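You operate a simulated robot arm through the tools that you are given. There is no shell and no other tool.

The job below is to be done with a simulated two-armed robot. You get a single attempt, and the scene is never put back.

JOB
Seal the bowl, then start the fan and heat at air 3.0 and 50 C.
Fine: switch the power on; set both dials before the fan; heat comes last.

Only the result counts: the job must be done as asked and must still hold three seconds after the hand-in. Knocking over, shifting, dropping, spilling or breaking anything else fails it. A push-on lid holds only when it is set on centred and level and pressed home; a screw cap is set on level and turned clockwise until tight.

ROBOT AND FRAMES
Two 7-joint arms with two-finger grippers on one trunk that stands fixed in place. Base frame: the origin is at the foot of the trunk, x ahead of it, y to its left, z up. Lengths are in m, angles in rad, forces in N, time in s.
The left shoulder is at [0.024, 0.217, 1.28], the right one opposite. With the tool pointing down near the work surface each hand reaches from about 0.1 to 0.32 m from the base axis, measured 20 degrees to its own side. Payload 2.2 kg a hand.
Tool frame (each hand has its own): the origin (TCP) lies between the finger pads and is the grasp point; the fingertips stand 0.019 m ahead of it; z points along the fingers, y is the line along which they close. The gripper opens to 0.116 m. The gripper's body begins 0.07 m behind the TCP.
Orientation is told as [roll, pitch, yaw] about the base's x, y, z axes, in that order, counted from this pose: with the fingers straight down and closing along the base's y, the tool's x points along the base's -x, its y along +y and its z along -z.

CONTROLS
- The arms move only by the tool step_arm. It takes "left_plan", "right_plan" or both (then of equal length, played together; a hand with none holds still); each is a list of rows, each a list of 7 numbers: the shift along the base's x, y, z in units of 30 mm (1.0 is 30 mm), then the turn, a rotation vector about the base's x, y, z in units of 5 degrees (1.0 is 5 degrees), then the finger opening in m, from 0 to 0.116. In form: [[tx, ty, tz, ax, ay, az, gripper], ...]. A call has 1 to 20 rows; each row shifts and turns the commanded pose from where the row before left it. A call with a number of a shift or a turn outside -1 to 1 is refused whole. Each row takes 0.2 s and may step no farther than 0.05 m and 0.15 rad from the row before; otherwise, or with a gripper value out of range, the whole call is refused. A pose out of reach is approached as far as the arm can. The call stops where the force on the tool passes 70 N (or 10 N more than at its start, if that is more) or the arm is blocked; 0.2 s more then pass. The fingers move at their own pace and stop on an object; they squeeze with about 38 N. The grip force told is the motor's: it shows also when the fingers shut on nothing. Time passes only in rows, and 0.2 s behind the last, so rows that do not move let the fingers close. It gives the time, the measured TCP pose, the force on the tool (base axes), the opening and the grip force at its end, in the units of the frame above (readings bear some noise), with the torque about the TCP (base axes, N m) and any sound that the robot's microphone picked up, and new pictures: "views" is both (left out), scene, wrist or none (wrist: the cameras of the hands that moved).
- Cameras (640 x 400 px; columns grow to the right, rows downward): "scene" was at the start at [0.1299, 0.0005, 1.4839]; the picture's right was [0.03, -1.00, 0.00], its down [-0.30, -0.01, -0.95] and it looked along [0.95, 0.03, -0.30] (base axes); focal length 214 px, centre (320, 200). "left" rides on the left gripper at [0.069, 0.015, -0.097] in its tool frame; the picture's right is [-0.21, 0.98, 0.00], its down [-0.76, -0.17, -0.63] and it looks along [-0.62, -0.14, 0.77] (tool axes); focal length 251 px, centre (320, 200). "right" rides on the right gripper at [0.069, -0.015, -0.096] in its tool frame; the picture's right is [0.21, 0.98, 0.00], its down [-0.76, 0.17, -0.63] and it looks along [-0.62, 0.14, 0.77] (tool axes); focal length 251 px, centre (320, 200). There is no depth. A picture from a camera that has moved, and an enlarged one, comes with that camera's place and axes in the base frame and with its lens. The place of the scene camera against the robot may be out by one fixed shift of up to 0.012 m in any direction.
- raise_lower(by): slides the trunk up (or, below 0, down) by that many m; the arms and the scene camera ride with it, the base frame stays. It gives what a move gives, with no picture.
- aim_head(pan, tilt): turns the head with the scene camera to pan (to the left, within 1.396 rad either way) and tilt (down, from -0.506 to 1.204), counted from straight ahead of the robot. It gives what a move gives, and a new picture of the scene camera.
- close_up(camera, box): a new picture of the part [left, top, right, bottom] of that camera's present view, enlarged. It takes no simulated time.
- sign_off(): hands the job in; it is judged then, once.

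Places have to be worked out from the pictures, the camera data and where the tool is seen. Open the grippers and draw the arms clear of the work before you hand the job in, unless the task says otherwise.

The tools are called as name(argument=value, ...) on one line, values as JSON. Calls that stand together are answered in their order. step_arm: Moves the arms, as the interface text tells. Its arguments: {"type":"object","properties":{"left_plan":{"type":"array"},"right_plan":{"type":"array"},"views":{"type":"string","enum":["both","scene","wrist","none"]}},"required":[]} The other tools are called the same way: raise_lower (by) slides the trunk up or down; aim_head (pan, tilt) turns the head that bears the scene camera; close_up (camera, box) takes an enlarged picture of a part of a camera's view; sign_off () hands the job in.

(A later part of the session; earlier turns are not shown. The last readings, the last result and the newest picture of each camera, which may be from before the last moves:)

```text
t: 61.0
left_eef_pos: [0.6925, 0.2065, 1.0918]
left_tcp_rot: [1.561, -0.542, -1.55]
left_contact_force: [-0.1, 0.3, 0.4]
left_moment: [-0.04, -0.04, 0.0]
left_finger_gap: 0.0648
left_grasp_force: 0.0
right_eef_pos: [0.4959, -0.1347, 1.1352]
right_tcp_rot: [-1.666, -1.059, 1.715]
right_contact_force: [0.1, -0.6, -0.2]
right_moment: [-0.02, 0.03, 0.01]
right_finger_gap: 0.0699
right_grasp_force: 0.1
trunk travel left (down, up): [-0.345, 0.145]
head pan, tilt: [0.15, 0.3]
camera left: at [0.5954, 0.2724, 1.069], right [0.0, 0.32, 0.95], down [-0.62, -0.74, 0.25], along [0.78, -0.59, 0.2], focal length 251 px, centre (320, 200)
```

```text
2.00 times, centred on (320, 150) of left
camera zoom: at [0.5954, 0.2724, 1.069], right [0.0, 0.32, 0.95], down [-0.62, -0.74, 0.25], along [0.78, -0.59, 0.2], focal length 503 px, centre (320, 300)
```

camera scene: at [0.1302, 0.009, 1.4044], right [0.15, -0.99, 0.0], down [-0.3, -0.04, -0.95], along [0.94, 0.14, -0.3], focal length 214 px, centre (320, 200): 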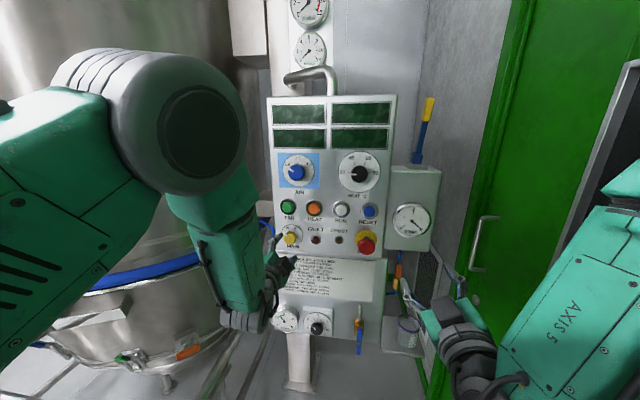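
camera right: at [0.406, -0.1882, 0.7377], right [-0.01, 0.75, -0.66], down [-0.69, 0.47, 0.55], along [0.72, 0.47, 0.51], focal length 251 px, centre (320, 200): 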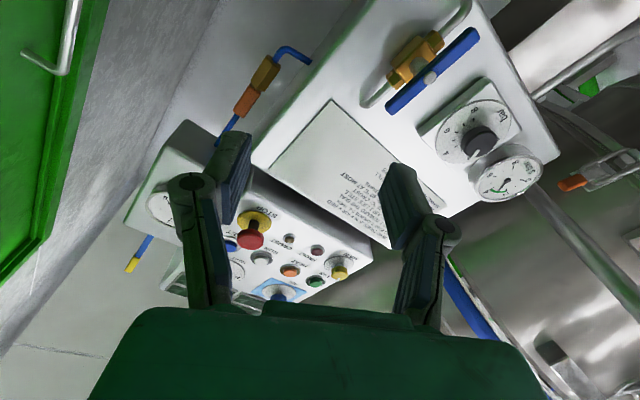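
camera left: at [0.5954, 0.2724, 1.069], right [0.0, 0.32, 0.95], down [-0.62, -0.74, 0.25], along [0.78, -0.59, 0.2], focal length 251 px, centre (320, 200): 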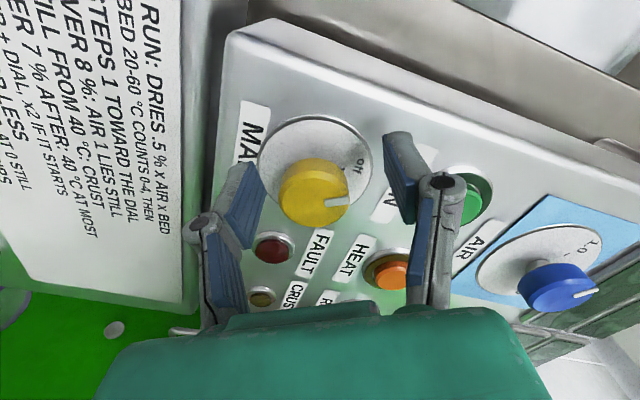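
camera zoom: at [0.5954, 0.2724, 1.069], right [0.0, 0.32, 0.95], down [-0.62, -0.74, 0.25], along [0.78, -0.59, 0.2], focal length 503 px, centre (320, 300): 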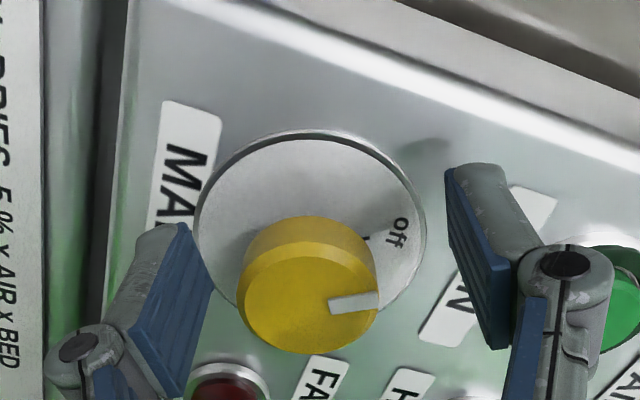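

The hand drifted ~14 mm too far in +y; the view shows the knob off-centre accordingly. I correct sideways before closing (the fingers are still clear of the knob).

step_arm(left_plan=[[0, -0.16, 0.03, 0, -0.05, -0.09, 0.065], [0, -0.16, 0.03, 0, -0.05, -0.09, 0.065], [0.1, -0.16, 0.04, 0, 0, 0, 0.065], [0, 0, 0, 0, 0, 0, 0.065], [0, 0, 0, 0, 0, 0, 0.065]], views="wrist")

close_up(camera="left", box=[200, 50, 440, 250])

```text
t: 62.2
left_eef_pos: [0.6951, 0.1912, 1.0889]
left_tcp_rot: [1.561, -0.537, -1.572]
left_contact_force: [0.2, 0.1, -0.1]
left_moment: [-0.02, 0.0, -0.03]
left_finger_gap: 0.0649
left_grasp_force: 0.0
right_eef_pos: [0.4966, -0.1356, 1.1351]
right_tcp_rot: [-1.666, -1.057, 1.715]
right_contact_force: [0.0, -0.3, -0.7]
right_moment: [0.02, 0.01, 0.0]
right_finger_gap: 0.07
right_grasp_force: 0.1
trunk travel left (down, up): [-0.345, 0.145]
head pan, tilt: [0.15, 0.3]
camera left: at [0.5992, 0.2595, 1.0669], right [0.01, 0.32, 0.95], down [-0.63, -0.73, 0.25], along [0.77, -0.6, 0.19], focal length 251 px, centre (320, 200)
```

left: 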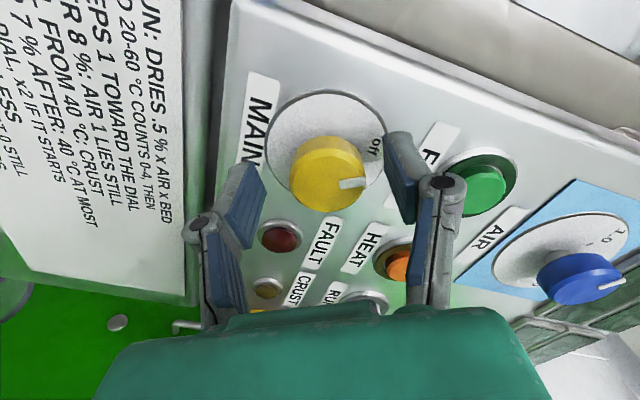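

```text
2.00 times, centred on (320, 150) of left
camera zoom: at [0.5992, 0.2595, 1.0669], right [0.01, 0.32, 0.95], down [-0.63, -0.73, 0.25], along [0.77, -0.6, 0.19], focal length 503 px, centre (320, 300)
```

zoom: 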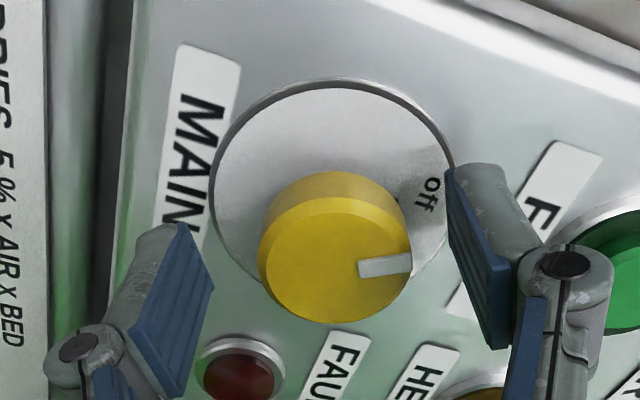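

Knob is now centred within ~4 mm. I make the small final trim and close the fingers on MAIN.

step_arm(left_plan=[[0.1, 0.05, 0.1, 0, 0, 0, 0.065], [0, 0, 0, 0, 0, 0, 0.045], [0, 0, 0, 0, 0, 0, 0.02], [0, 0, 0, 0, 0, 0, 0.0], [0, 0, 0, 0, 0, 0, 0.0]], views="wrist")

```text
t: 63.4
left_eef_pos: [0.6981, 0.1927, 1.0915]
left_tcp_rot: [1.56, -0.538, -1.569]
left_contact_force: [-4.9, -2.2, -9.2]
left_moment: [0.08, -0.04, -0.33]
left_finger_gap: 0.0373
left_grasp_force: 44.5
right_eef_pos: [0.498, -0.1357, 1.1356]
right_tcp_rot: [-1.667, -1.059, 1.713]
right_contact_force: [-0.9, -0.4, 0.4]
right_moment: [-0.01, 0.0, 0.0]
right_finger_gap: 0.07
right_grasp_force: 0.0
trunk travel left (down, up): [-0.345, 0.145]
head pan, tilt: [0.15, 0.3]
camera left: at [0.6017, 0.2603, 1.0702], right [0.01, 0.32, 0.95], down [-0.63, -0.73, 0.25], along [0.77, -0.6, 0.19], focal length 251 px, centre (320, 200)
```

left: 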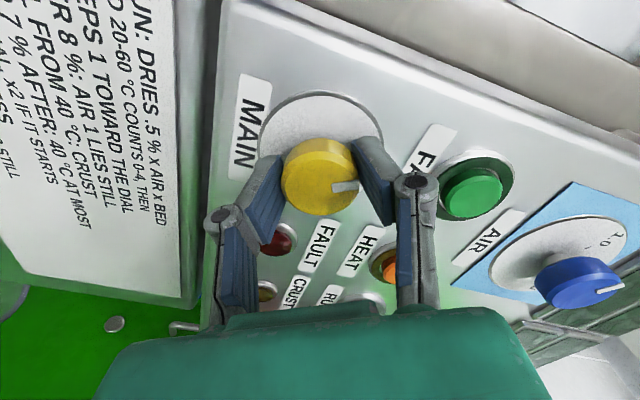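

MAIN is gripped (37 mm). I turn it 60° clockwise toward "on".

step_arm(left_plan=[[0, 0, 0, 1, 0, 0, 0.0], [0, 0, 0, 1, 0, 0, 0.0], [0, 0, 0, 1, 0, 0, 0.0], [0, 0, 0, 1, 0, 0, 0.0], [0, 0, 0, 1, 0, 0, 0.0], [0, 0, 0, 1, 0, 0, 0.0], [0, 0, 0, 1, 0, 0, 0.0], [0, 0, 0, 1, 0, 0, 0.0], [0, 0, 0, 1, 0, 0, 0.0], [0, 0, 0, 1, 0, 0, 0.0], [0, 0, 0, 1, 0, 0, 0.0], [0, 0, 0, 1, 0, 0, 0.0]], views="both")

close_up(camera="scene", box=[230, 80, 430, 260])

```text
t: 66.0
left_eef_pos: [0.6978, 0.1921, 1.0931]
left_tcp_rot: [1.539, 0.511, -1.581]
left_contact_force: [5.9, 1.6, 6.3]
left_moment: [-0.18, -0.7, 0.66]
left_finger_gap: 0.0369
left_grasp_force: 45.0
right_eef_pos: [0.4972, -0.1362, 1.1357]
right_tcp_rot: [-1.668, -1.059, 1.714]
right_contact_force: [-0.1, 0.1, -0.6]
right_moment: [0.01, 0.02, 0.02]
right_finger_gap: 0.07
right_grasp_force: 0.1
trunk travel left (down, up): [-0.345, 0.145]
head pan, tilt: [0.15, 0.3]
camera scene: at [0.1307, 0.0098, 1.4044], right [0.15, -0.99, 0.0], down [-0.3, -0.04, -0.95], along [0.94, 0.14, -0.3], focal length 214 px, centre (320, 200)
camera left: at [0.6033, 0.2451, 1.1428], right [0.03, -0.67, 0.75], down [-0.64, -0.58, -0.5], along [0.76, -0.47, -0.44], focal length 251 px, centre (320, 200)
```

scene: 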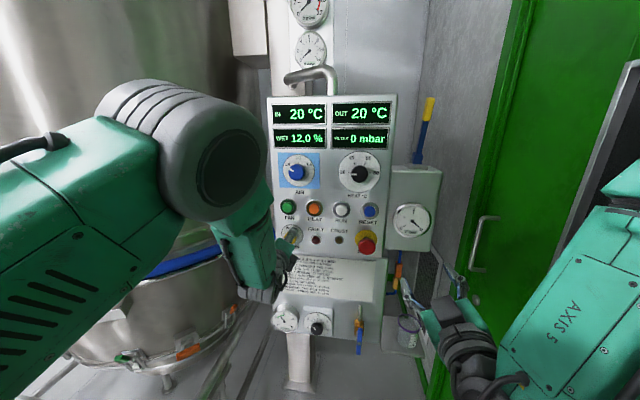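
left: 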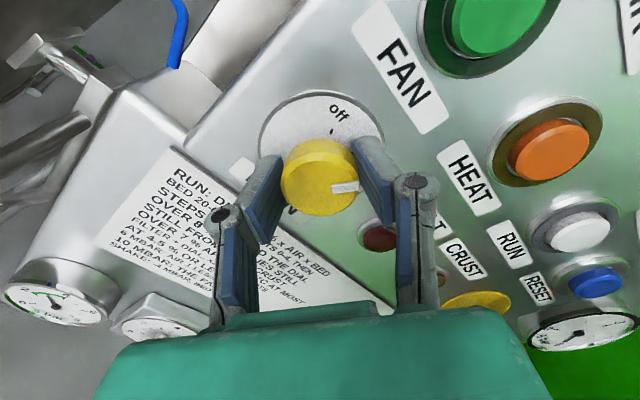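

```text
2.22 times, centred on (330, 170) of scene
camera zoom: at [0.1307, 0.0098, 1.4044], right [0.15, -0.99, 0.0], down [-0.3, -0.04, -0.95], along [0.94, 0.14, -0.3], focal length 477 px, centre (298, 267)
```

zoom: 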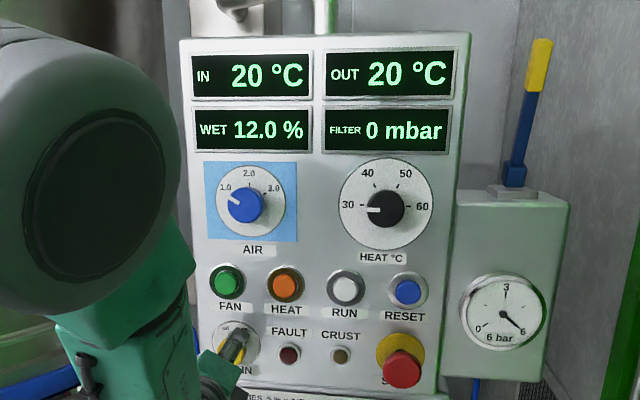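

Power is on: the displays show IN 20 °C, OUT 20 °C, WET 12.0 %, FILTER 0 mbar. I release MAIN and back straight out.

step_arm(left_plan=[[0, 0, 0, 0, 0, 0, 0.03], [0, 0, 0, 0, 0, 0, 0.065], [0, 0, 0, 0, 0, 0, 0.065], [-0.5, 0, 0, 0, 0, 0, 0.065], [-0.8, 0, 0, 0, 0, 0, 0.065], [-0.8, 0, 0, 0, 0, 0, 0.065], [-0.8, 0, 0, 0, 0, 0, 0.065], [0, 0, 0, 0, 0, 0, 0.065]], views="both")

close_up(camera="scene", box=[230, 80, 430, 260])

```text
t: 67.8
left_eef_pos: [0.6102, 0.1917, 1.0855]
left_tcp_rot: [1.521, 0.509, -1.588]
left_contact_force: [-0.1, -0.9, 0.9]
left_moment: [0.04, -0.03, -0.02]
left_finger_gap: 0.0651
left_grasp_force: 0.1
right_eef_pos: [0.4975, -0.1364, 1.1342]
right_tcp_rot: [-1.665, -1.06, 1.715]
right_contact_force: [-0.4, 0.4, -0.2]
right_moment: [0.02, 0.0, 0.04]
right_finger_gap: 0.0701
right_grasp_force: 0.1
trunk travel left (down, up): [-0.345, 0.145]
head pan, tilt: [0.15, 0.3]
camera scene: at [0.1304, 0.0092, 1.4043], right [0.15, -0.99, 0.0], down [-0.3, -0.04, -0.95], along [0.94, 0.14, -0.3], focal length 214 px, centre (320, 200)
camera left: at [0.515, 0.2442, 1.1373], right [0.04, -0.66, 0.75], down [-0.65, -0.59, -0.49], along [0.76, -0.47, -0.45], focal length 251 px, centre (320, 200)
```

scene: 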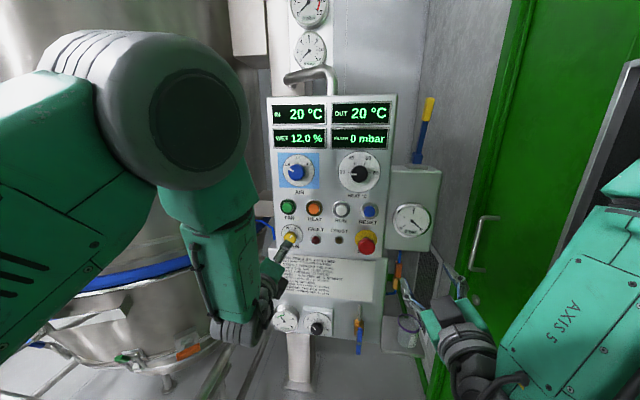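
left: 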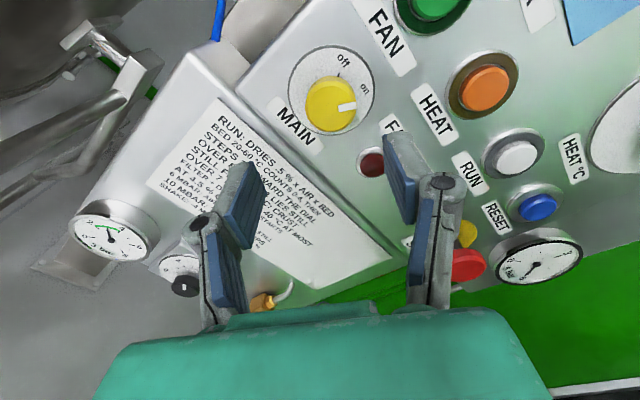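

```text
2.22 times, centred on (330, 170) of scene
camera zoom: at [0.1304, 0.0092, 1.4043], right [0.15, -0.99, 0.0], down [-0.3, -0.04, -0.95], along [0.94, 0.14, -0.3], focal length 477 px, centre (298, 267)
```

zoom: 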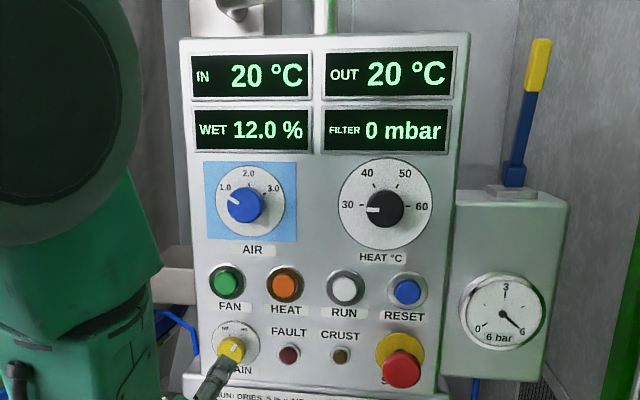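

MAIN's pointer stands at "on". I roll the left hand back to +60° while shifting toward the AIR dial, then raise the trunk to bring the shoulder level with the dials.

step_arm(left_plan=[[0, -0.075, 0.195, -1, 0, 0, 0.07], [0, -0.075, 0.195, -1, 0, 0, 0.07], [0, -0.075, 0.195, -1, 0, 0, 0.07], [0, -0.075, 0.195, -1, 0, 0, 0.07], [0, -0.075, 0.195, -1, 0, 0, 0.07], [0, -0.075, 0.195, -1, 0, 0, 0.07], [0, -0.075, 0.195, -1, 0, 0, 0.07], [0, -0.075, 0.195, -1, 0, 0, 0.07], [0, -0.075, 0.195, -1, 0, 0, 0.07], [0, -0.075, 0.195, -1, 0, 0, 0.07], [0, -0.075, 0.195, -1, 0, 0, 0.07], [0, -0.075, 0.195, -1, 0, 0, 0.07]], views="none")

raise_lower(by=0.14)

step_arm(left_plan=[[0, 0, 0, 0, 0, 0, 0.07]], views="both")

```text
t: 70.4
left_eef_pos: [0.6103, 0.1559, 1.1669]
left_tcp_rot: [1.574, -0.526, -1.595]
left_contact_force: [-0.4, 0.1, 0.3]
left_moment: [-0.02, -0.04, -0.02]
left_finger_gap: 0.0698
left_grasp_force: 0.0
right_eef_pos: [0.4977, -0.1355, 1.1364]
right_tcp_rot: [-1.666, -1.059, 1.715]
right_contact_force: [0.0, 0.3, 0.1]
right_moment: [0.01, 0.0, 0.04]
right_finger_gap: 0.0701
right_grasp_force: 0.1
trunk travel left (down, up): [-0.345, 0.145]
head pan, tilt: [0.15, 0.3]
```

```text
t: 72.1
left_eef_pos: [0.6105, 0.1549, 1.3061]
left_tcp_rot: [1.569, -0.522, -1.597]
left_contact_force: [0.5, 0.4, 0.0]
left_moment: [0.01, 0.01, -0.01]
left_finger_gap: 0.0699
left_grasp_force: 0.1
right_eef_pos: [0.4975, -0.1359, 1.2744]
right_tcp_rot: [-1.668, -1.057, 1.714]
right_contact_force: [0.9, 0.3, 0.4]
right_moment: [0.02, 0.02, -0.05]
right_finger_gap: 0.07
right_grasp_force: 0.0
trunk travel left (down, up): [-0.485, 0.005]
head pan, tilt: [0.15, 0.3]
```

```text
t: 72.5
left_eef_pos: [0.6109, 0.1544, 1.3068]
left_tcp_rot: [1.573, -0.524, -1.597]
left_contact_force: [0.1, -0.5, 0.0]
left_moment: [0.02, 0.04, 0.0]
left_finger_gap: 0.07
left_grasp_force: 0.1
right_eef_pos: [0.4969, -0.1356, 1.275]
right_tcp_rot: [-1.668, -1.057, 1.716]
right_contact_force: [0.2, 0.1, -0.8]
right_moment: [0.0, 0.04, 0.02]
right_finger_gap: 0.0701
right_grasp_force: 0.0
trunk travel left (down, up): [-0.485, 0.005]
head pan, tilt: [0.15, 0.3]
camera scene: at [0.1304, 0.0097, 1.5444], right [0.15, -0.99, 0.0], down [-0.3, -0.04, -0.95], along [0.94, 0.14, -0.3], focal length 214 px, centre (320, 200)
camera left: at [0.516, 0.225, 1.2862], right [0.01, 0.3, 0.95], down [-0.65, -0.72, 0.23], along [0.76, -0.62, 0.19], focal length 251 px, centre (320, 200)
```

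scene: 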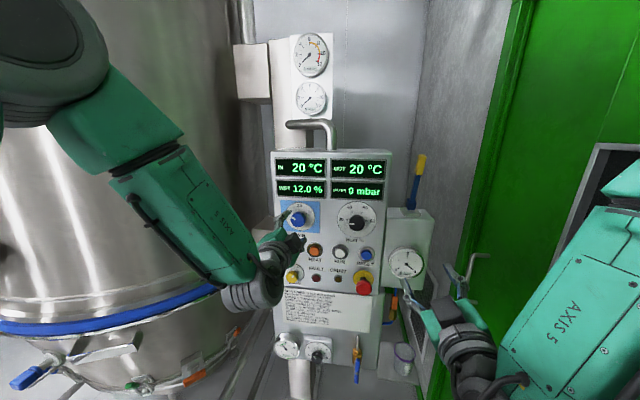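
left: 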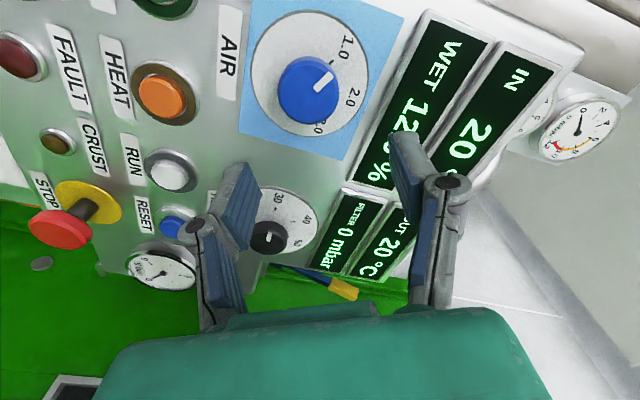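

The AIR knob's axis works out near (y 0.170, z 1.294). I move to x≈0.655 in front of it, straightening the slight yaw, and check.

step_arm(left_plan=[[0.49, 0.17, -0.14, 0, 0, 0.1, 0.07], [0.49, 0.17, -0.14, 0, 0, 0.1, 0.07], [0.49, 0.17, -0.14, 0, 0, 0.09, 0.07], [0, 0, 0, 0, 0, 0, 0.07], [0, 0, 0, 0, 0, 0, 0.07]], views="wrist")

close_up(camera="left", box=[200, 0, 440, 200])

```text
t: 73.7
left_eef_pos: [0.6556, 0.1709, 1.2938]
left_tcp_rot: [1.573, -0.523, -1.573]
left_contact_force: [-0.5, -0.6, -0.9]
left_moment: [-0.02, 0.01, -0.01]
left_finger_gap: 0.0696
left_grasp_force: 0.1
right_eef_pos: [0.4972, -0.1356, 1.2746]
right_tcp_rot: [-1.668, -1.058, 1.716]
right_contact_force: [-0.1, 0.0, 0.7]
right_moment: [0.0, -0.03, 0.01]
right_finger_gap: 0.0701
right_grasp_force: 0.0
trunk travel left (down, up): [-0.485, 0.005]
head pan, tilt: [0.15, 0.3]
camera left: at [0.5591, 0.2383, 1.2722], right [0.0, 0.3, 0.95], down [-0.63, -0.74, 0.23], along [0.77, -0.6, 0.19], focal length 251 px, centre (320, 200)
```

left: 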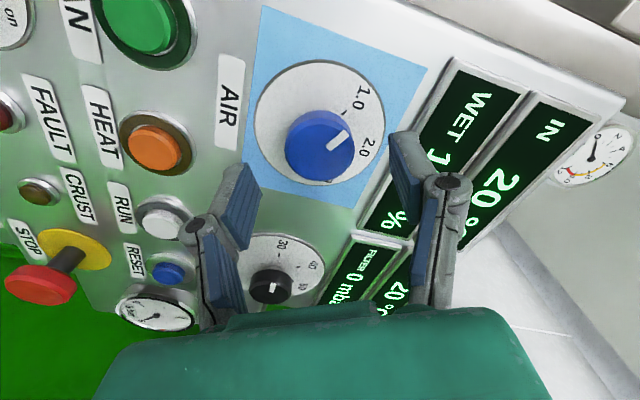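

```text
2.00 times, centred on (320, 100) of left
camera zoom: at [0.5591, 0.2383, 1.2722], right [0.0, 0.3, 0.95], down [-0.63, -0.74, 0.23], along [0.77, -0.6, 0.19], focal length 503 px, centre (320, 400)
```

zoom: 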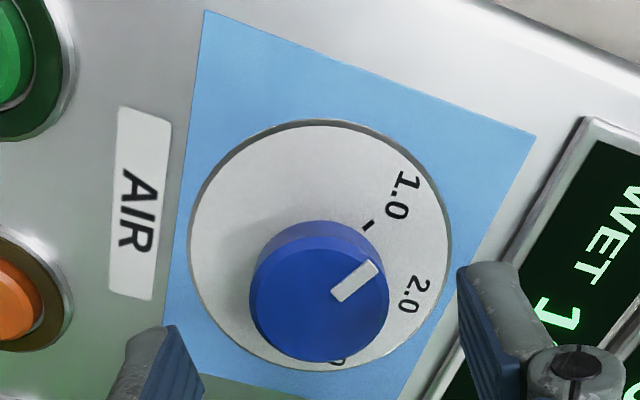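

Tracking is accurate now; the AIR axis is about (0.1655, 1.296) with the pointer parallel to the 1.0 tick. I move in around the knob.

step_arm(left_plan=[[0.45, -0.06, 0.02, 0, 0, 0, 0.07], [0.45, -0.06, 0.02, 0, 0, 0, 0.07], [0.45, -0.06, 0.02, 0, 0, 0, 0.07], [0, 0, 0, 0, 0, 0, 0.07]], views="wrist")

close_up(camera="left", box=[200, 50, 440, 250])

```text
t: 74.7
left_eef_pos: [0.6954, 0.1649, 1.2966]
left_tcp_rot: [1.57, -0.524, -1.571]
left_contact_force: [-0.2, 0.2, -1.6]
left_moment: [-0.02, -0.01, -0.03]
left_finger_gap: 0.07
left_grasp_force: 0.0
right_eef_pos: [0.4977, -0.1361, 1.2753]
right_tcp_rot: [-1.668, -1.058, 1.715]
right_contact_force: [0.1, 0.0, -0.3]
right_moment: [0.0, 0.01, 0.0]
right_finger_gap: 0.0697
right_grasp_force: 0.1
trunk travel left (down, up): [-0.485, 0.005]
head pan, tilt: [0.15, 0.3]
camera left: at [0.5994, 0.2328, 1.2755], right [0.0, 0.3, 0.95], down [-0.63, -0.74, 0.23], along [0.77, -0.6, 0.19], focal length 251 px, centre (320, 200)
```

left: 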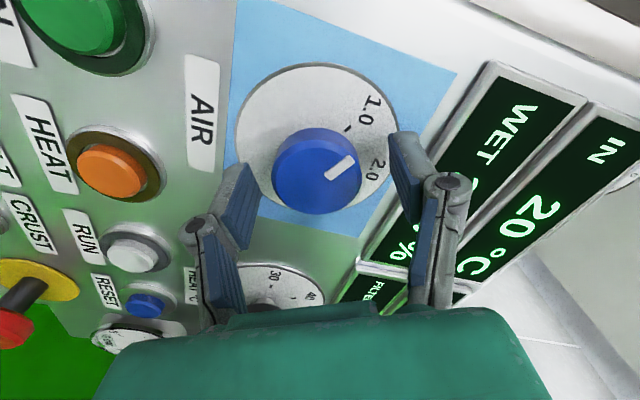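

```text
2.00 times, centred on (320, 150) of left
camera zoom: at [0.5994, 0.2328, 1.2755], right [0.0, 0.3, 0.95], down [-0.63, -0.74, 0.23], along [0.77, -0.6, 0.19], focal length 503 px, centre (320, 300)
```

zoom: 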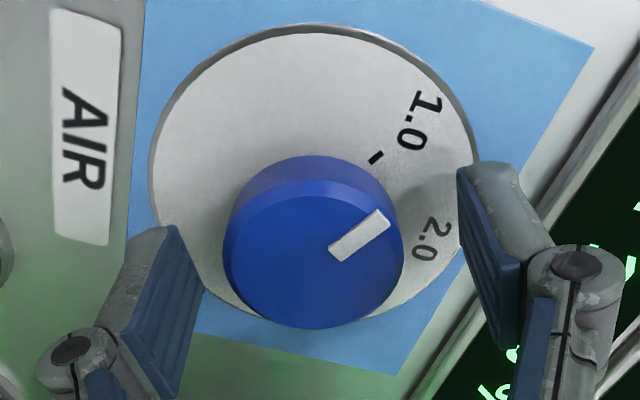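

The knob sits right on the tool axis. I close on AIR and turn the first 60° clockwise.

step_arm(left_plan=[[0.05, 0, 0, 0, 0, 0, 0.05], [0, 0, 0, 0, 0, 0, 0.02], [0, 0, 0, 0, 0, 0, 0.0], [0, 0, 0, 0, 0, 0, 0.0], [0, 0, 0, 1, 0, 0, 0.0], [0, 0, 0, 1, 0, 0, 0.0], [0, 0, 0, 1, 0, 0, 0.0], [0, 0, 0, 1, 0, 0, 0.0], [0, 0, 0, 1, 0, 0, 0.0], [0, 0, 0, 1, 0, 0, 0.0], [0, 0, 0, 1, 0, 0, 0.0], [0, 0, 0, 1, 0, 0, 0.0], [0, 0, 0, 1, 0, 0, 0.0], [0, 0, 0, 1, 0, 0, 0.0], [0, 0, 0, 1, 0, 0, 0.0], [0, 0, 0, 1, 0, 0, 0.0]], views="both")

close_up(camera="left", box=[200, 50, 440, 250])

```text
t: 78.1
left_eef_pos: [0.696, 0.1651, 1.293]
left_tcp_rot: [1.564, 0.528, -1.578]
left_contact_force: [-8.1, -3.7, -23.6]
left_moment: [-0.06, 0.36, 0.32]
left_finger_gap: 0.0433
left_grasp_force: 45.3
right_eef_pos: [0.4983, -0.1367, 1.2738]
right_tcp_rot: [-1.666, -1.059, 1.713]
right_contact_force: [0.2, -0.2, -0.5]
right_moment: [0.0, 0.01, 0.04]
right_finger_gap: 0.0697
right_grasp_force: 0.0
trunk travel left (down, up): [-0.485, 0.005]
head pan, tilt: [0.15, 0.3]
camera scene: at [0.1333, 0.0086, 1.5439], right [0.15, -0.99, 0.0], down [-0.3, -0.04, -0.95], along [0.94, 0.14, -0.3], focal length 214 px, centre (320, 200)
camera left: at [0.6009, 0.2165, 1.3433], right [0.0, -0.68, 0.74], down [-0.64, -0.57, -0.52], along [0.77, -0.47, -0.43], focal length 251 px, centre (320, 200)
```

scene: 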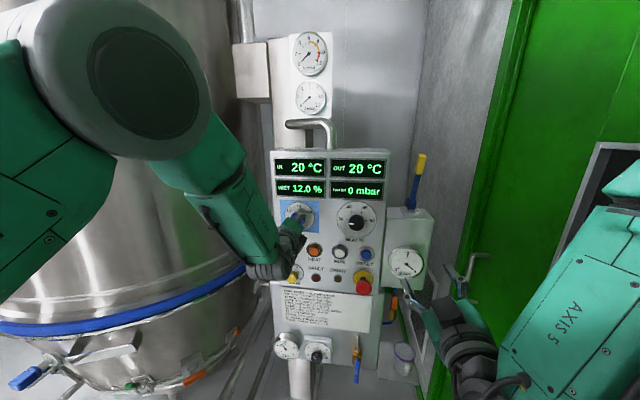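
left: 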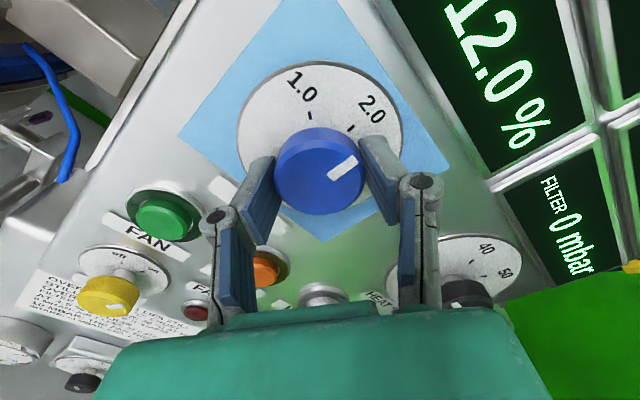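

```text
2.00 times, centred on (320, 150) of left
camera zoom: at [0.6009, 0.2165, 1.3433], right [0.0, -0.68, 0.74], down [-0.64, -0.57, -0.52], along [0.77, -0.47, -0.43], focal length 503 px, centre (320, 300)
```

zoom: 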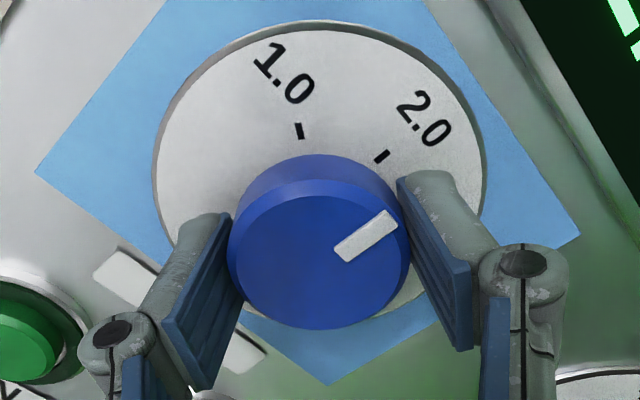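

The pointer now matches the 2.0 tick and the grip holds. I continue turning clockwise, complying slightly downward, as far as the wrist allows toward 3.0.

step_arm(left_plan=[[0, -0.01, -0.05, 1, 0, 0, 0.0], [0, -0.01, -0.04, 1, 0, 0, 0.0], [0, 0, -0.02, 1, 0, 0, 0.0], [0, 0, 0, 1, 0, 0, 0.0], [0, 0, 0, 1, 0, 0, 0.0], [0, 0, 0, 1, 0, 0, 0.0]], views="wrist")

close_up(camera="left", box=[200, 50, 440, 250])

```text
t: 79.5
left_eef_pos: [0.6997, 0.1659, 1.2972]
left_tcp_rot: [1.569, 1.027, -1.563]
left_contact_force: [-6.1, -15.0, -12.7]
left_moment: [-0.01, 0.72, -0.29]
left_finger_gap: 0.0424
left_grasp_force: 45.1
right_eef_pos: [0.4985, -0.1421, 1.2745]
right_tcp_rot: [-1.666, -1.064, 1.714]
right_contact_force: [-0.2, 0.0, -0.6]
right_moment: [-0.02, 0.01, 0.02]
right_finger_gap: 0.0701
right_grasp_force: 0.1
trunk travel left (down, up): [-0.485, 0.005]
head pan, tilt: [0.15, 0.3]
camera left: at [0.6032, 0.1879, 1.3642], right [0.01, -0.95, 0.32], down [-0.63, -0.25, -0.73], along [0.78, -0.2, -0.6], focal length 251 px, centre (320, 200)
```

left: 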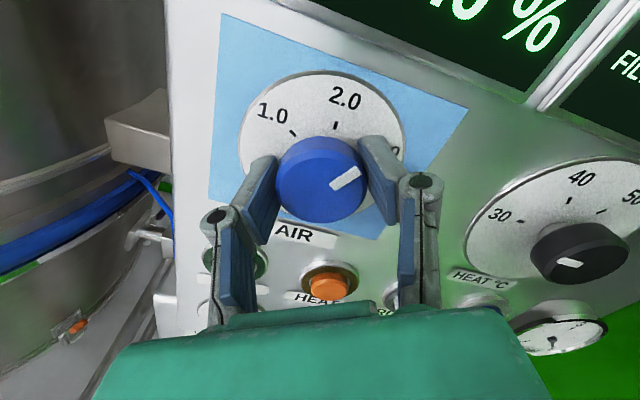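

```text
2.00 times, centred on (320, 150) of left
camera zoom: at [0.6032, 0.1879, 1.3642], right [0.01, -0.95, 0.32], down [-0.63, -0.25, -0.73], along [0.78, -0.2, -0.6], focal length 503 px, centre (320, 300)
```

zoom: 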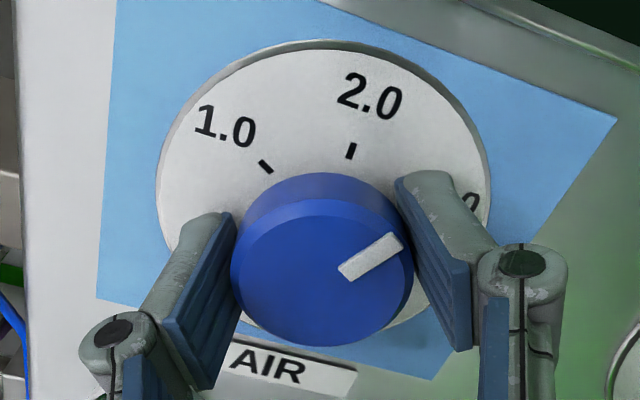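

At about 2.5 and still reaching fine. I continue the remaining 30°.

step_arm(left_plan=[[0, -0.02, -0.02, 1, 0, 0, 0.0], [0, -0.02, -0.02, 1, 0, 0, 0.0], [0, -0.02, -0.02, 1, 0, 0, 0.0], [0, 0, 0, 1, 0, 0, 0.0], [0, 0, 0, 1, 0, 0, 0.0], [0, 0, 0, 1, 0, 0, 0.0], [0, 0, 0, 0, 0, 0, 0.0]], views="both")

close_up(camera="left", box=[200, 50, 440, 250])

```text
t: 81.1
left_eef_pos: [0.701, 0.1657, 1.298]
left_tcp_rot: [1.764, 1.544, -1.366]
left_contact_force: [11.8, -40.4, 24.7]
left_moment: [-0.69, 0.42, -0.25]
left_finger_gap: 0.0421
left_grasp_force: 44.8
right_eef_pos: [0.4967, -0.1434, 1.2735]
right_tcp_rot: [-1.668, -1.066, 1.717]
right_contact_force: [0.3, -0.7, 0.3]
right_moment: [0.0, -0.03, 0.02]
right_finger_gap: 0.07
right_grasp_force: 0.1
trunk travel left (down, up): [-0.485, 0.005]
head pan, tilt: [0.15, 0.3]
camera scene: at [0.1298, -0.015, 1.5448], right [0.15, -0.99, -0.02], down [-0.3, -0.03, -0.95], along [0.94, 0.15, -0.3], focal length 214 px, centre (320, 200)
camera left: at [0.6042, 0.1504, 1.3678], right [0.01, -0.98, -0.19], down [-0.63, 0.14, -0.76], along [0.78, 0.13, -0.62], focal length 251 px, centre (320, 200)
```

scene: 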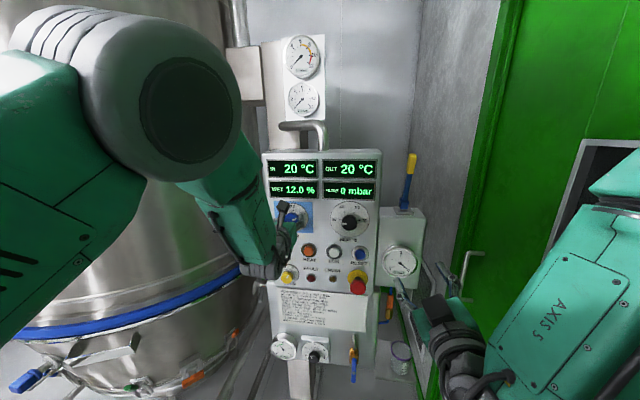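
left: 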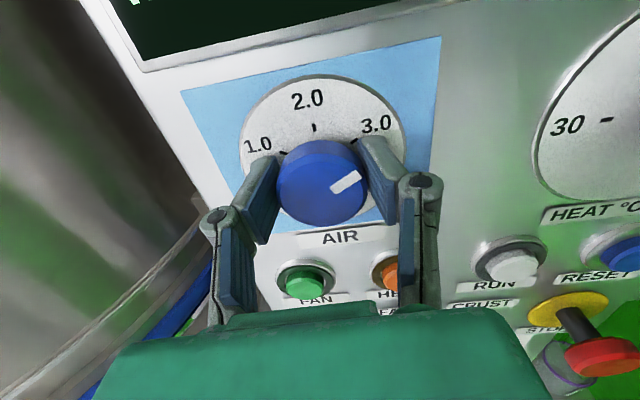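

```text
2.00 times, centred on (320, 150) of left
camera zoom: at [0.6042, 0.1504, 1.3678], right [0.01, -0.98, -0.19], down [-0.63, 0.14, -0.76], along [0.78, 0.13, -0.62], focal length 503 px, centre (320, 300)
```

zoom: 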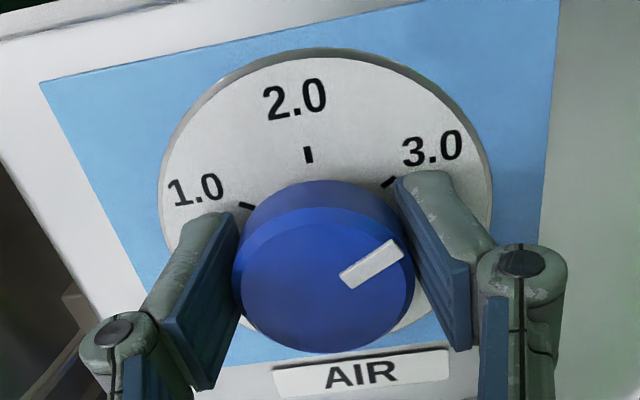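

The pointer now lines up with about 3.0, but the arm is straining (−40 N in y). I relax that strain with a small compliant shift while still gripping, before letting go.

step_arm(left_plan=[[0, -0.1, 0.06, 0, 0, 0, 0.0], [0, -0.05, 0.03, 0, 0, 0, 0.0]], views="none")

```text
t: 81.7
left_eef_pos: [0.7015, 0.1644, 1.298]
left_tcp_rot: [1.782, 1.552, -1.341]
left_contact_force: [10.1, -36.9, 25.2]
left_moment: [-0.59, -1.04, -0.43]
left_finger_gap: 0.042
left_grasp_force: 45.2
right_eef_pos: [0.4963, -0.1423, 1.274]
right_tcp_rot: [-1.67, -1.064, 1.717]
right_contact_force: [-0.3, -0.7, -0.2]
right_moment: [0.0, -0.02, -0.01]
right_finger_gap: 0.07
right_grasp_force: 0.2
trunk travel left (down, up): [-0.485, 0.005]
head pan, tilt: [0.15, 0.3]
```

Forces drop only slowly; I shift a little more the same way.

step_arm(left_plan=[[0, -0.15, 0.1, 0, 0, 0, 0.0], [0, -0.15, 0.1, 0, 0, 0, 0.0]], views="wrist")

```text
t: 82.3
left_eef_pos: [0.7018, 0.1647, 1.2952]
left_tcp_rot: [1.231, 1.546, -1.885]
left_contact_force: [12.3, -26.7, 32.0]
left_moment: [-0.32, -0.86, -0.11]
left_finger_gap: 0.0423
left_grasp_force: 45.3
right_eef_pos: [0.4959, -0.1394, 1.2761]
right_tcp_rot: [-1.67, -1.061, 1.719]
right_contact_force: [0.1, -0.3, 0.0]
right_moment: [0.01, 0.01, -0.01]
right_finger_gap: 0.0697
right_grasp_force: 0.0
trunk travel left (down, up): [-0.485, 0.005]
head pan, tilt: [0.15, 0.3]
camera left: at [0.6054, 0.1487, 1.3663], right [0.03, -0.98, -0.19], down [-0.64, 0.13, -0.75], along [0.77, 0.14, -0.63], focal length 251 px, centre (320, 200)
```

left: 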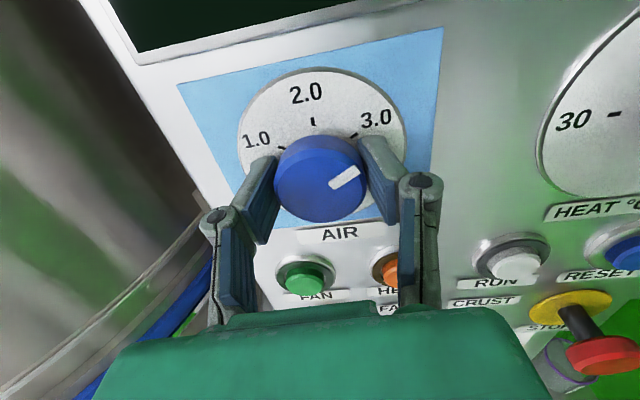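

The remaining strain is modest; the pointer reads about 3.0. I open the fingers and withdraw straight back to inspect.

step_arm(left_plan=[[0, 0, 0, 0, 0, 0, 0.08], [0, 0, 0, 0, 0, 0, 0.08], [-0.5, 0, 0, 0, 0, 0, 0.08], [-0.7, 0, 0, 0, 0, 0, 0.08], [-0.7, 0, 0, 0, 0, 0, 0.08], [0, 0, 0, 0, 0, 0, 0.08]], views="both")

close_up(camera="left", box=[200, 20, 440, 200])

close_up(camera="scene", box=[240, 140, 420, 252])

```text
t: 83.7
left_eef_pos: [0.6296, 0.1854, 1.2151]
left_tcp_rot: [0.276, 1.414, -2.812]
left_contact_force: [-0.7, -0.5, -0.7]
left_moment: [0.03, 0.0, -0.01]
left_finger_gap: 0.0801
left_grasp_force: 0.0
right_eef_pos: [0.4931, -0.1288, 1.2768]
right_tcp_rot: [-1.674, -1.054, 1.723]
right_contact_force: [-1.0, 0.6, 0.6]
right_moment: [0.0, 0.01, 0.02]
right_finger_gap: 0.07
right_grasp_force: 0.1
trunk travel left (down, up): [-0.485, 0.005]
head pan, tilt: [0.15, 0.3]
stopped in row 6 (left hand): the arm was blocked; the commanded pose is now the measured one
camera scene: at [0.1305, 0.0165, 1.5443], right [0.15, -0.99, 0.0], down [-0.3, -0.05, -0.95], along [0.94, 0.14, -0.3], focal length 214 px, centre (320, 200)
camera left: at [0.5464, 0.1683, 1.2986], right [0.02, -0.99, -0.17], down [-0.75, 0.1, -0.66], along [0.66, 0.14, -0.73], focal length 251 px, centre (320, 200)
```

scene: 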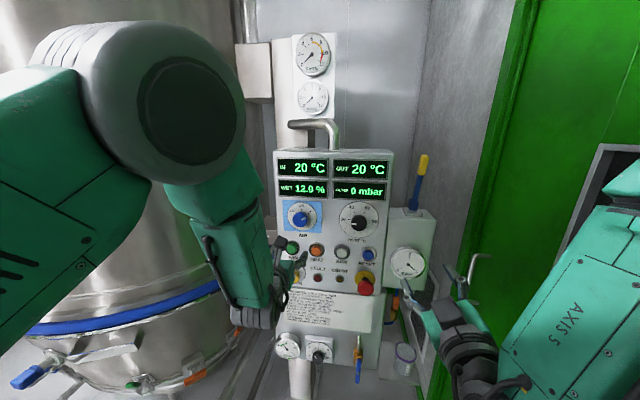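
left: 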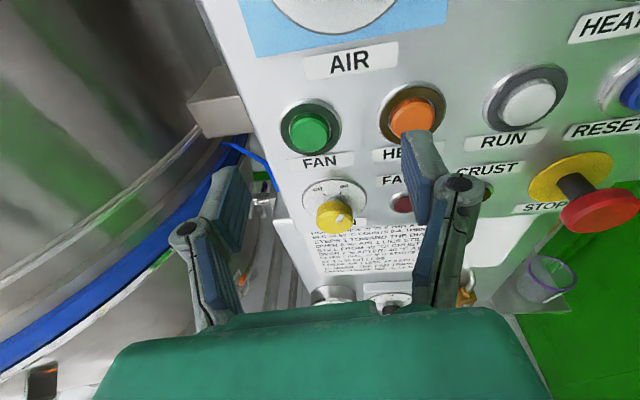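

```text
2.22 times, centred on (320, 110) of left
camera zoom: at [0.5464, 0.1683, 1.2986], right [0.02, -0.99, -0.17], down [-0.75, 0.1, -0.66], along [0.66, 0.14, -0.73], focal length 559 px, centre (320, 400)
```

zoom: 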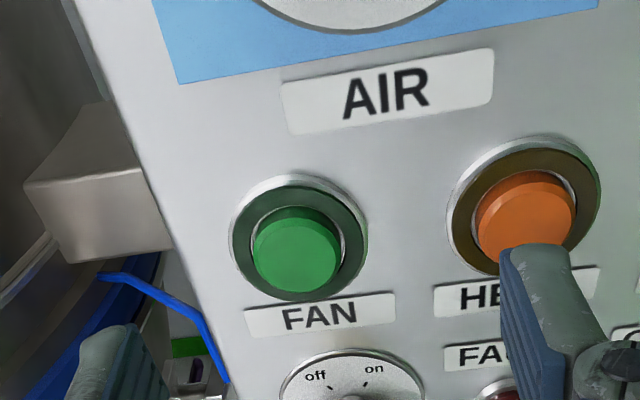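

```text
3.56 times, centred on (330, 196) of scene
camera zoom: at [0.1305, 0.0165, 1.5443], right [0.15, -0.99, 0.0], down [-0.3, -0.05, -0.95], along [0.94, 0.14, -0.3], focal length 763 px, centre (284, 214)
```

zoom: 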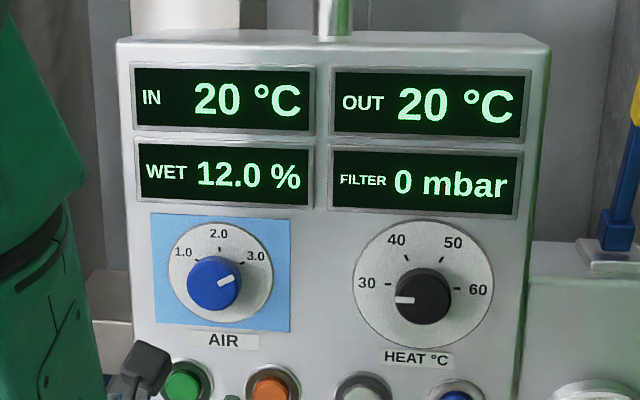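

The hand swung down 8 cm on retreat (a wrist limit), but nothing was touched—button rings are still dark. I check the AIR pointer in a tight close-up.

close_up(camera="scene", box=[280, 195, 328, 225])

close_up(camera="scene", box=[270, 225, 400, 306])

```text
13.33 times, centred on (304, 210) of scene
camera zoom: at [0.1305, 0.0165, 1.5443], right [0.15, -0.99, 0.0], down [-0.3, -0.05, -0.95], along [0.94, 0.14, -0.3], focal length 2860 px, centre (533, 67)
```

zoom: 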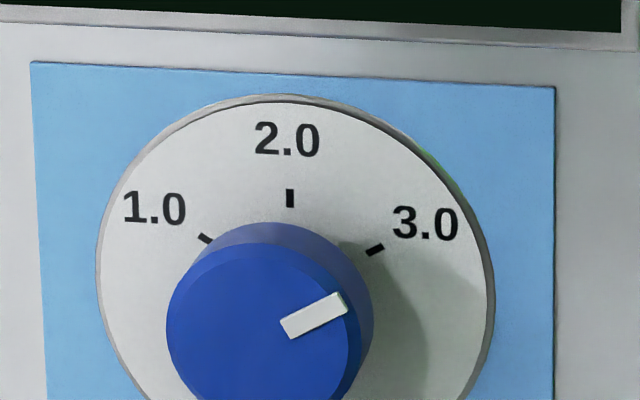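

```text
4.92 times, centred on (335, 266) of scene
camera zoom: at [0.1305, 0.0165, 1.5443], right [0.15, -0.99, 0.0], down [-0.3, -0.05, -0.95], along [0.94, 0.14, -0.3], focal length 1056 px, centre (246, -122)
```

zoom: 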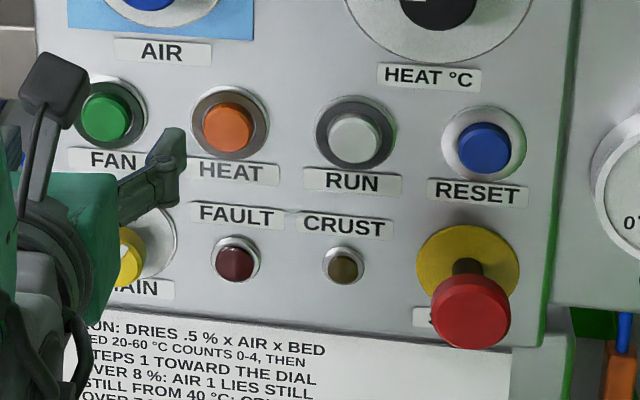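

AIR's pointer is parallel to the 3.0 tick (within ~1–2°). Now I straighten and unroll the left hand (back to about +90°) at a safe stand-off in front of FAN, out of the right hand's way.

step_arm(left_plan=[[-0.3, 0, 0, 0, -0.86, -0.29, 0.04], [-0.3, 0, 0, 0, -0.86, -0.29, 0.04], [-0.1, 0.03, -0.05, -1, 0, 0, 0.02], [-0.1, 0.03, -0.05, -1, 0, 0, 0.0], [-0.1, 0.03, -0.05, -1, 0, 0, 0.0], [-0.1, 0.03, -0.05, -1, 0, 0, 0.0], [0, 0.03, -0.05, -1, 0, 0, 0.0], [0, 0.03, -0.05, -1, 0, 0, 0.0], [0, 0.03, -0.05, -1, 0, 0, 0.0], [0, 0.03, -0.05, -1, 0, 0, 0.0], [0, 0.03, -0.05, -1, 0, 0, 0.0], [0, 0.03, -0.05, -1, 0, 0, 0.0], [0, 0.03, -0.05, -1, 0, 0, 0.0], [0, 0.03, -0.05, -1, 0, 0, 0.0], [0, 0.03, -0.05, -1, 0, 0, 0.0], [0, 0.03, -0.05, -1, 0, 0, 0.0], [0, 0.03, -0.05, -1, 0, 0, 0.0], [0, 0.03, -0.05, -1, 0, 0, 0.0]], views="both")

```text
t: 87.5
left_eef_pos: [0.6011, 0.1889, 1.1956]
left_tcp_rot: [1.581, 0.136, -1.567]
left_contact_force: [-1.3, -0.4, 0.4]
left_moment: [-0.01, -0.01, 0.03]
left_finger_gap: 0.0
left_grasp_force: 28.7
right_eef_pos: [0.4941, -0.1333, 1.275]
right_tcp_rot: [-1.671, -1.057, 1.722]
right_contact_force: [0.5, -0.5, 0.3]
right_moment: [-0.02, 0.0, 0.03]
right_finger_gap: 0.0698
right_grasp_force: 0.0
trunk travel left (down, up): [-0.485, 0.005]
head pan, tilt: [0.15, 0.3]
camera scene: at [0.1308, 0.0094, 1.5444], right [0.15, -0.99, 0.0], down [-0.3, -0.04, -0.95], along [0.94, 0.14, -0.3], focal length 214 px, centre (320, 200)
camera left: at [0.5031, 0.2549, 1.2197], right [-0.01, -0.35, 0.94], down [-0.63, -0.73, -0.27], along [0.78, -0.59, -0.21], focal length 251 px, centre (320, 200)
```

scene: 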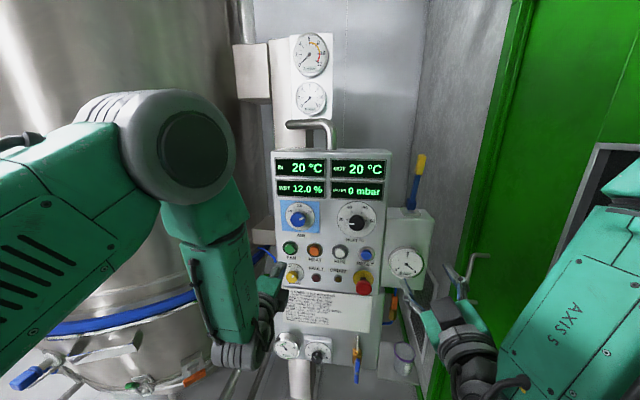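
left: 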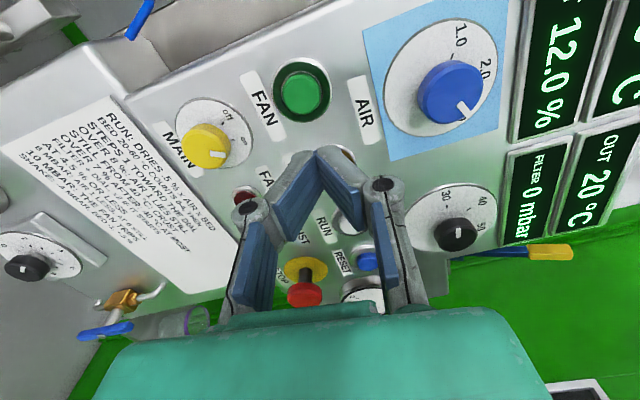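

Left hand is settled at a stand-off near FAN with closed fingers. Now the right hand: straighten it, roll toward −120° and move in front of the HEAT dial at about (y −0.005, z 1.298).

step_arm(right_plan=[[0, 0, 0, 0, 0.56, -0.73, 0.07], [0.12, 0.2, 0.035, -1, 0, 0, 0.07], [0.12, 0.2, 0.035, -1, 0, 0, 0.07], [0.12, 0.2, 0.035, -1, 0, 0, 0.07], [0.12, 0.2, 0.035, -1, 0, 0, 0.07], [0.12, 0.2, 0.035, -1, 0, 0, 0.07], [0.12, 0.2, 0.035, -1, 0, 0, 0.07], [0.12, 0.2, 0.035, -1, 0, 0, 0.07], [0.12, 0.2, 0.035, -1, 0, 0, 0.07], [0.12, 0.2, 0.035, -1, 0, 0, 0.07], [0.12, 0.2, 0.035, -1, 0, 0, 0.07], [0.12, 0.2, 0.035, -1, 0, 0, 0.07], [0.12, 0.2, 0.035, -1, 0, 0, 0.07], [0.12, 0.2, 0.035, -1, 0, 0, 0.07], [0.12, 0.2, 0.035, -1, 0, 0, 0.07], [0.12, 0.2, 0.035, -1, 0, 0, 0.07], [0.12, 0.2, 0.035, -1, 0, 0, 0.07], [0.12, 0.2, 0.035, -1, 0, 0, 0.07], [0.12, 0.2, 0.035, -1, 0, 0, 0.07]], views="both")

```text
t: 91.7
left_eef_pos: [0.595, 0.1899, 1.1981]
left_tcp_rot: [1.585, 0.138, -1.566]
left_contact_force: [-0.2, 0.7, -0.1]
left_moment: [0.0, 0.01, 0.02]
left_finger_gap: 0.0
left_grasp_force: 28.0
right_eef_pos: [0.5675, -0.0503, 1.325]
right_tcp_rot: [-1.586, 0.435, 1.513]
right_contact_force: [-0.1, -0.8, 0.3]
right_moment: [-0.02, -0.04, 0.02]
right_finger_gap: 0.0697
right_grasp_force: 0.1
trunk travel left (down, up): [-0.485, 0.005]
head pan, tilt: [0.15, 0.3]
stopped in row 19 (right hand): the arm was blocked; the commanded pose is now the measured one
camera scene: at [0.1304, 0.0106, 1.5444], right [0.15, -0.99, 0.0], down [-0.3, -0.04, -0.95], along [0.94, 0.14, -0.3], focal length 214 px, centre (320, 200)
camera right: at [0.4682, -0.1022, 1.3656], right [-0.02, -0.61, -0.79], down [-0.59, 0.65, -0.48], along [0.8, 0.46, -0.37], focal length 251 px, centre (320, 200)
```

scene: 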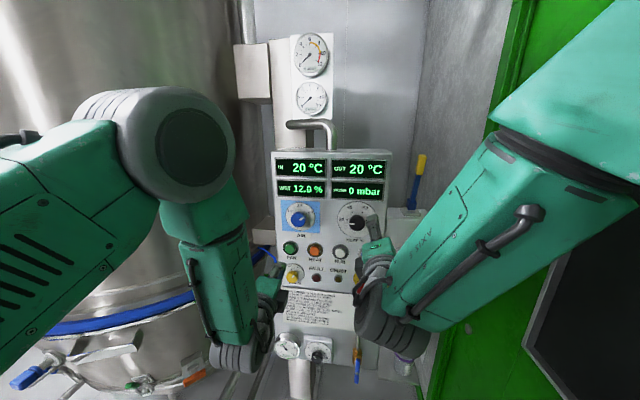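
right: 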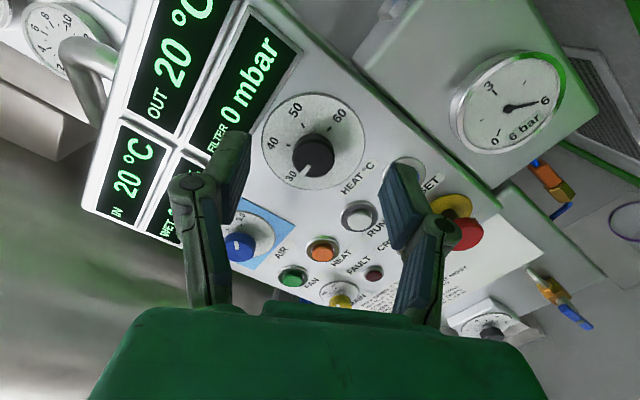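

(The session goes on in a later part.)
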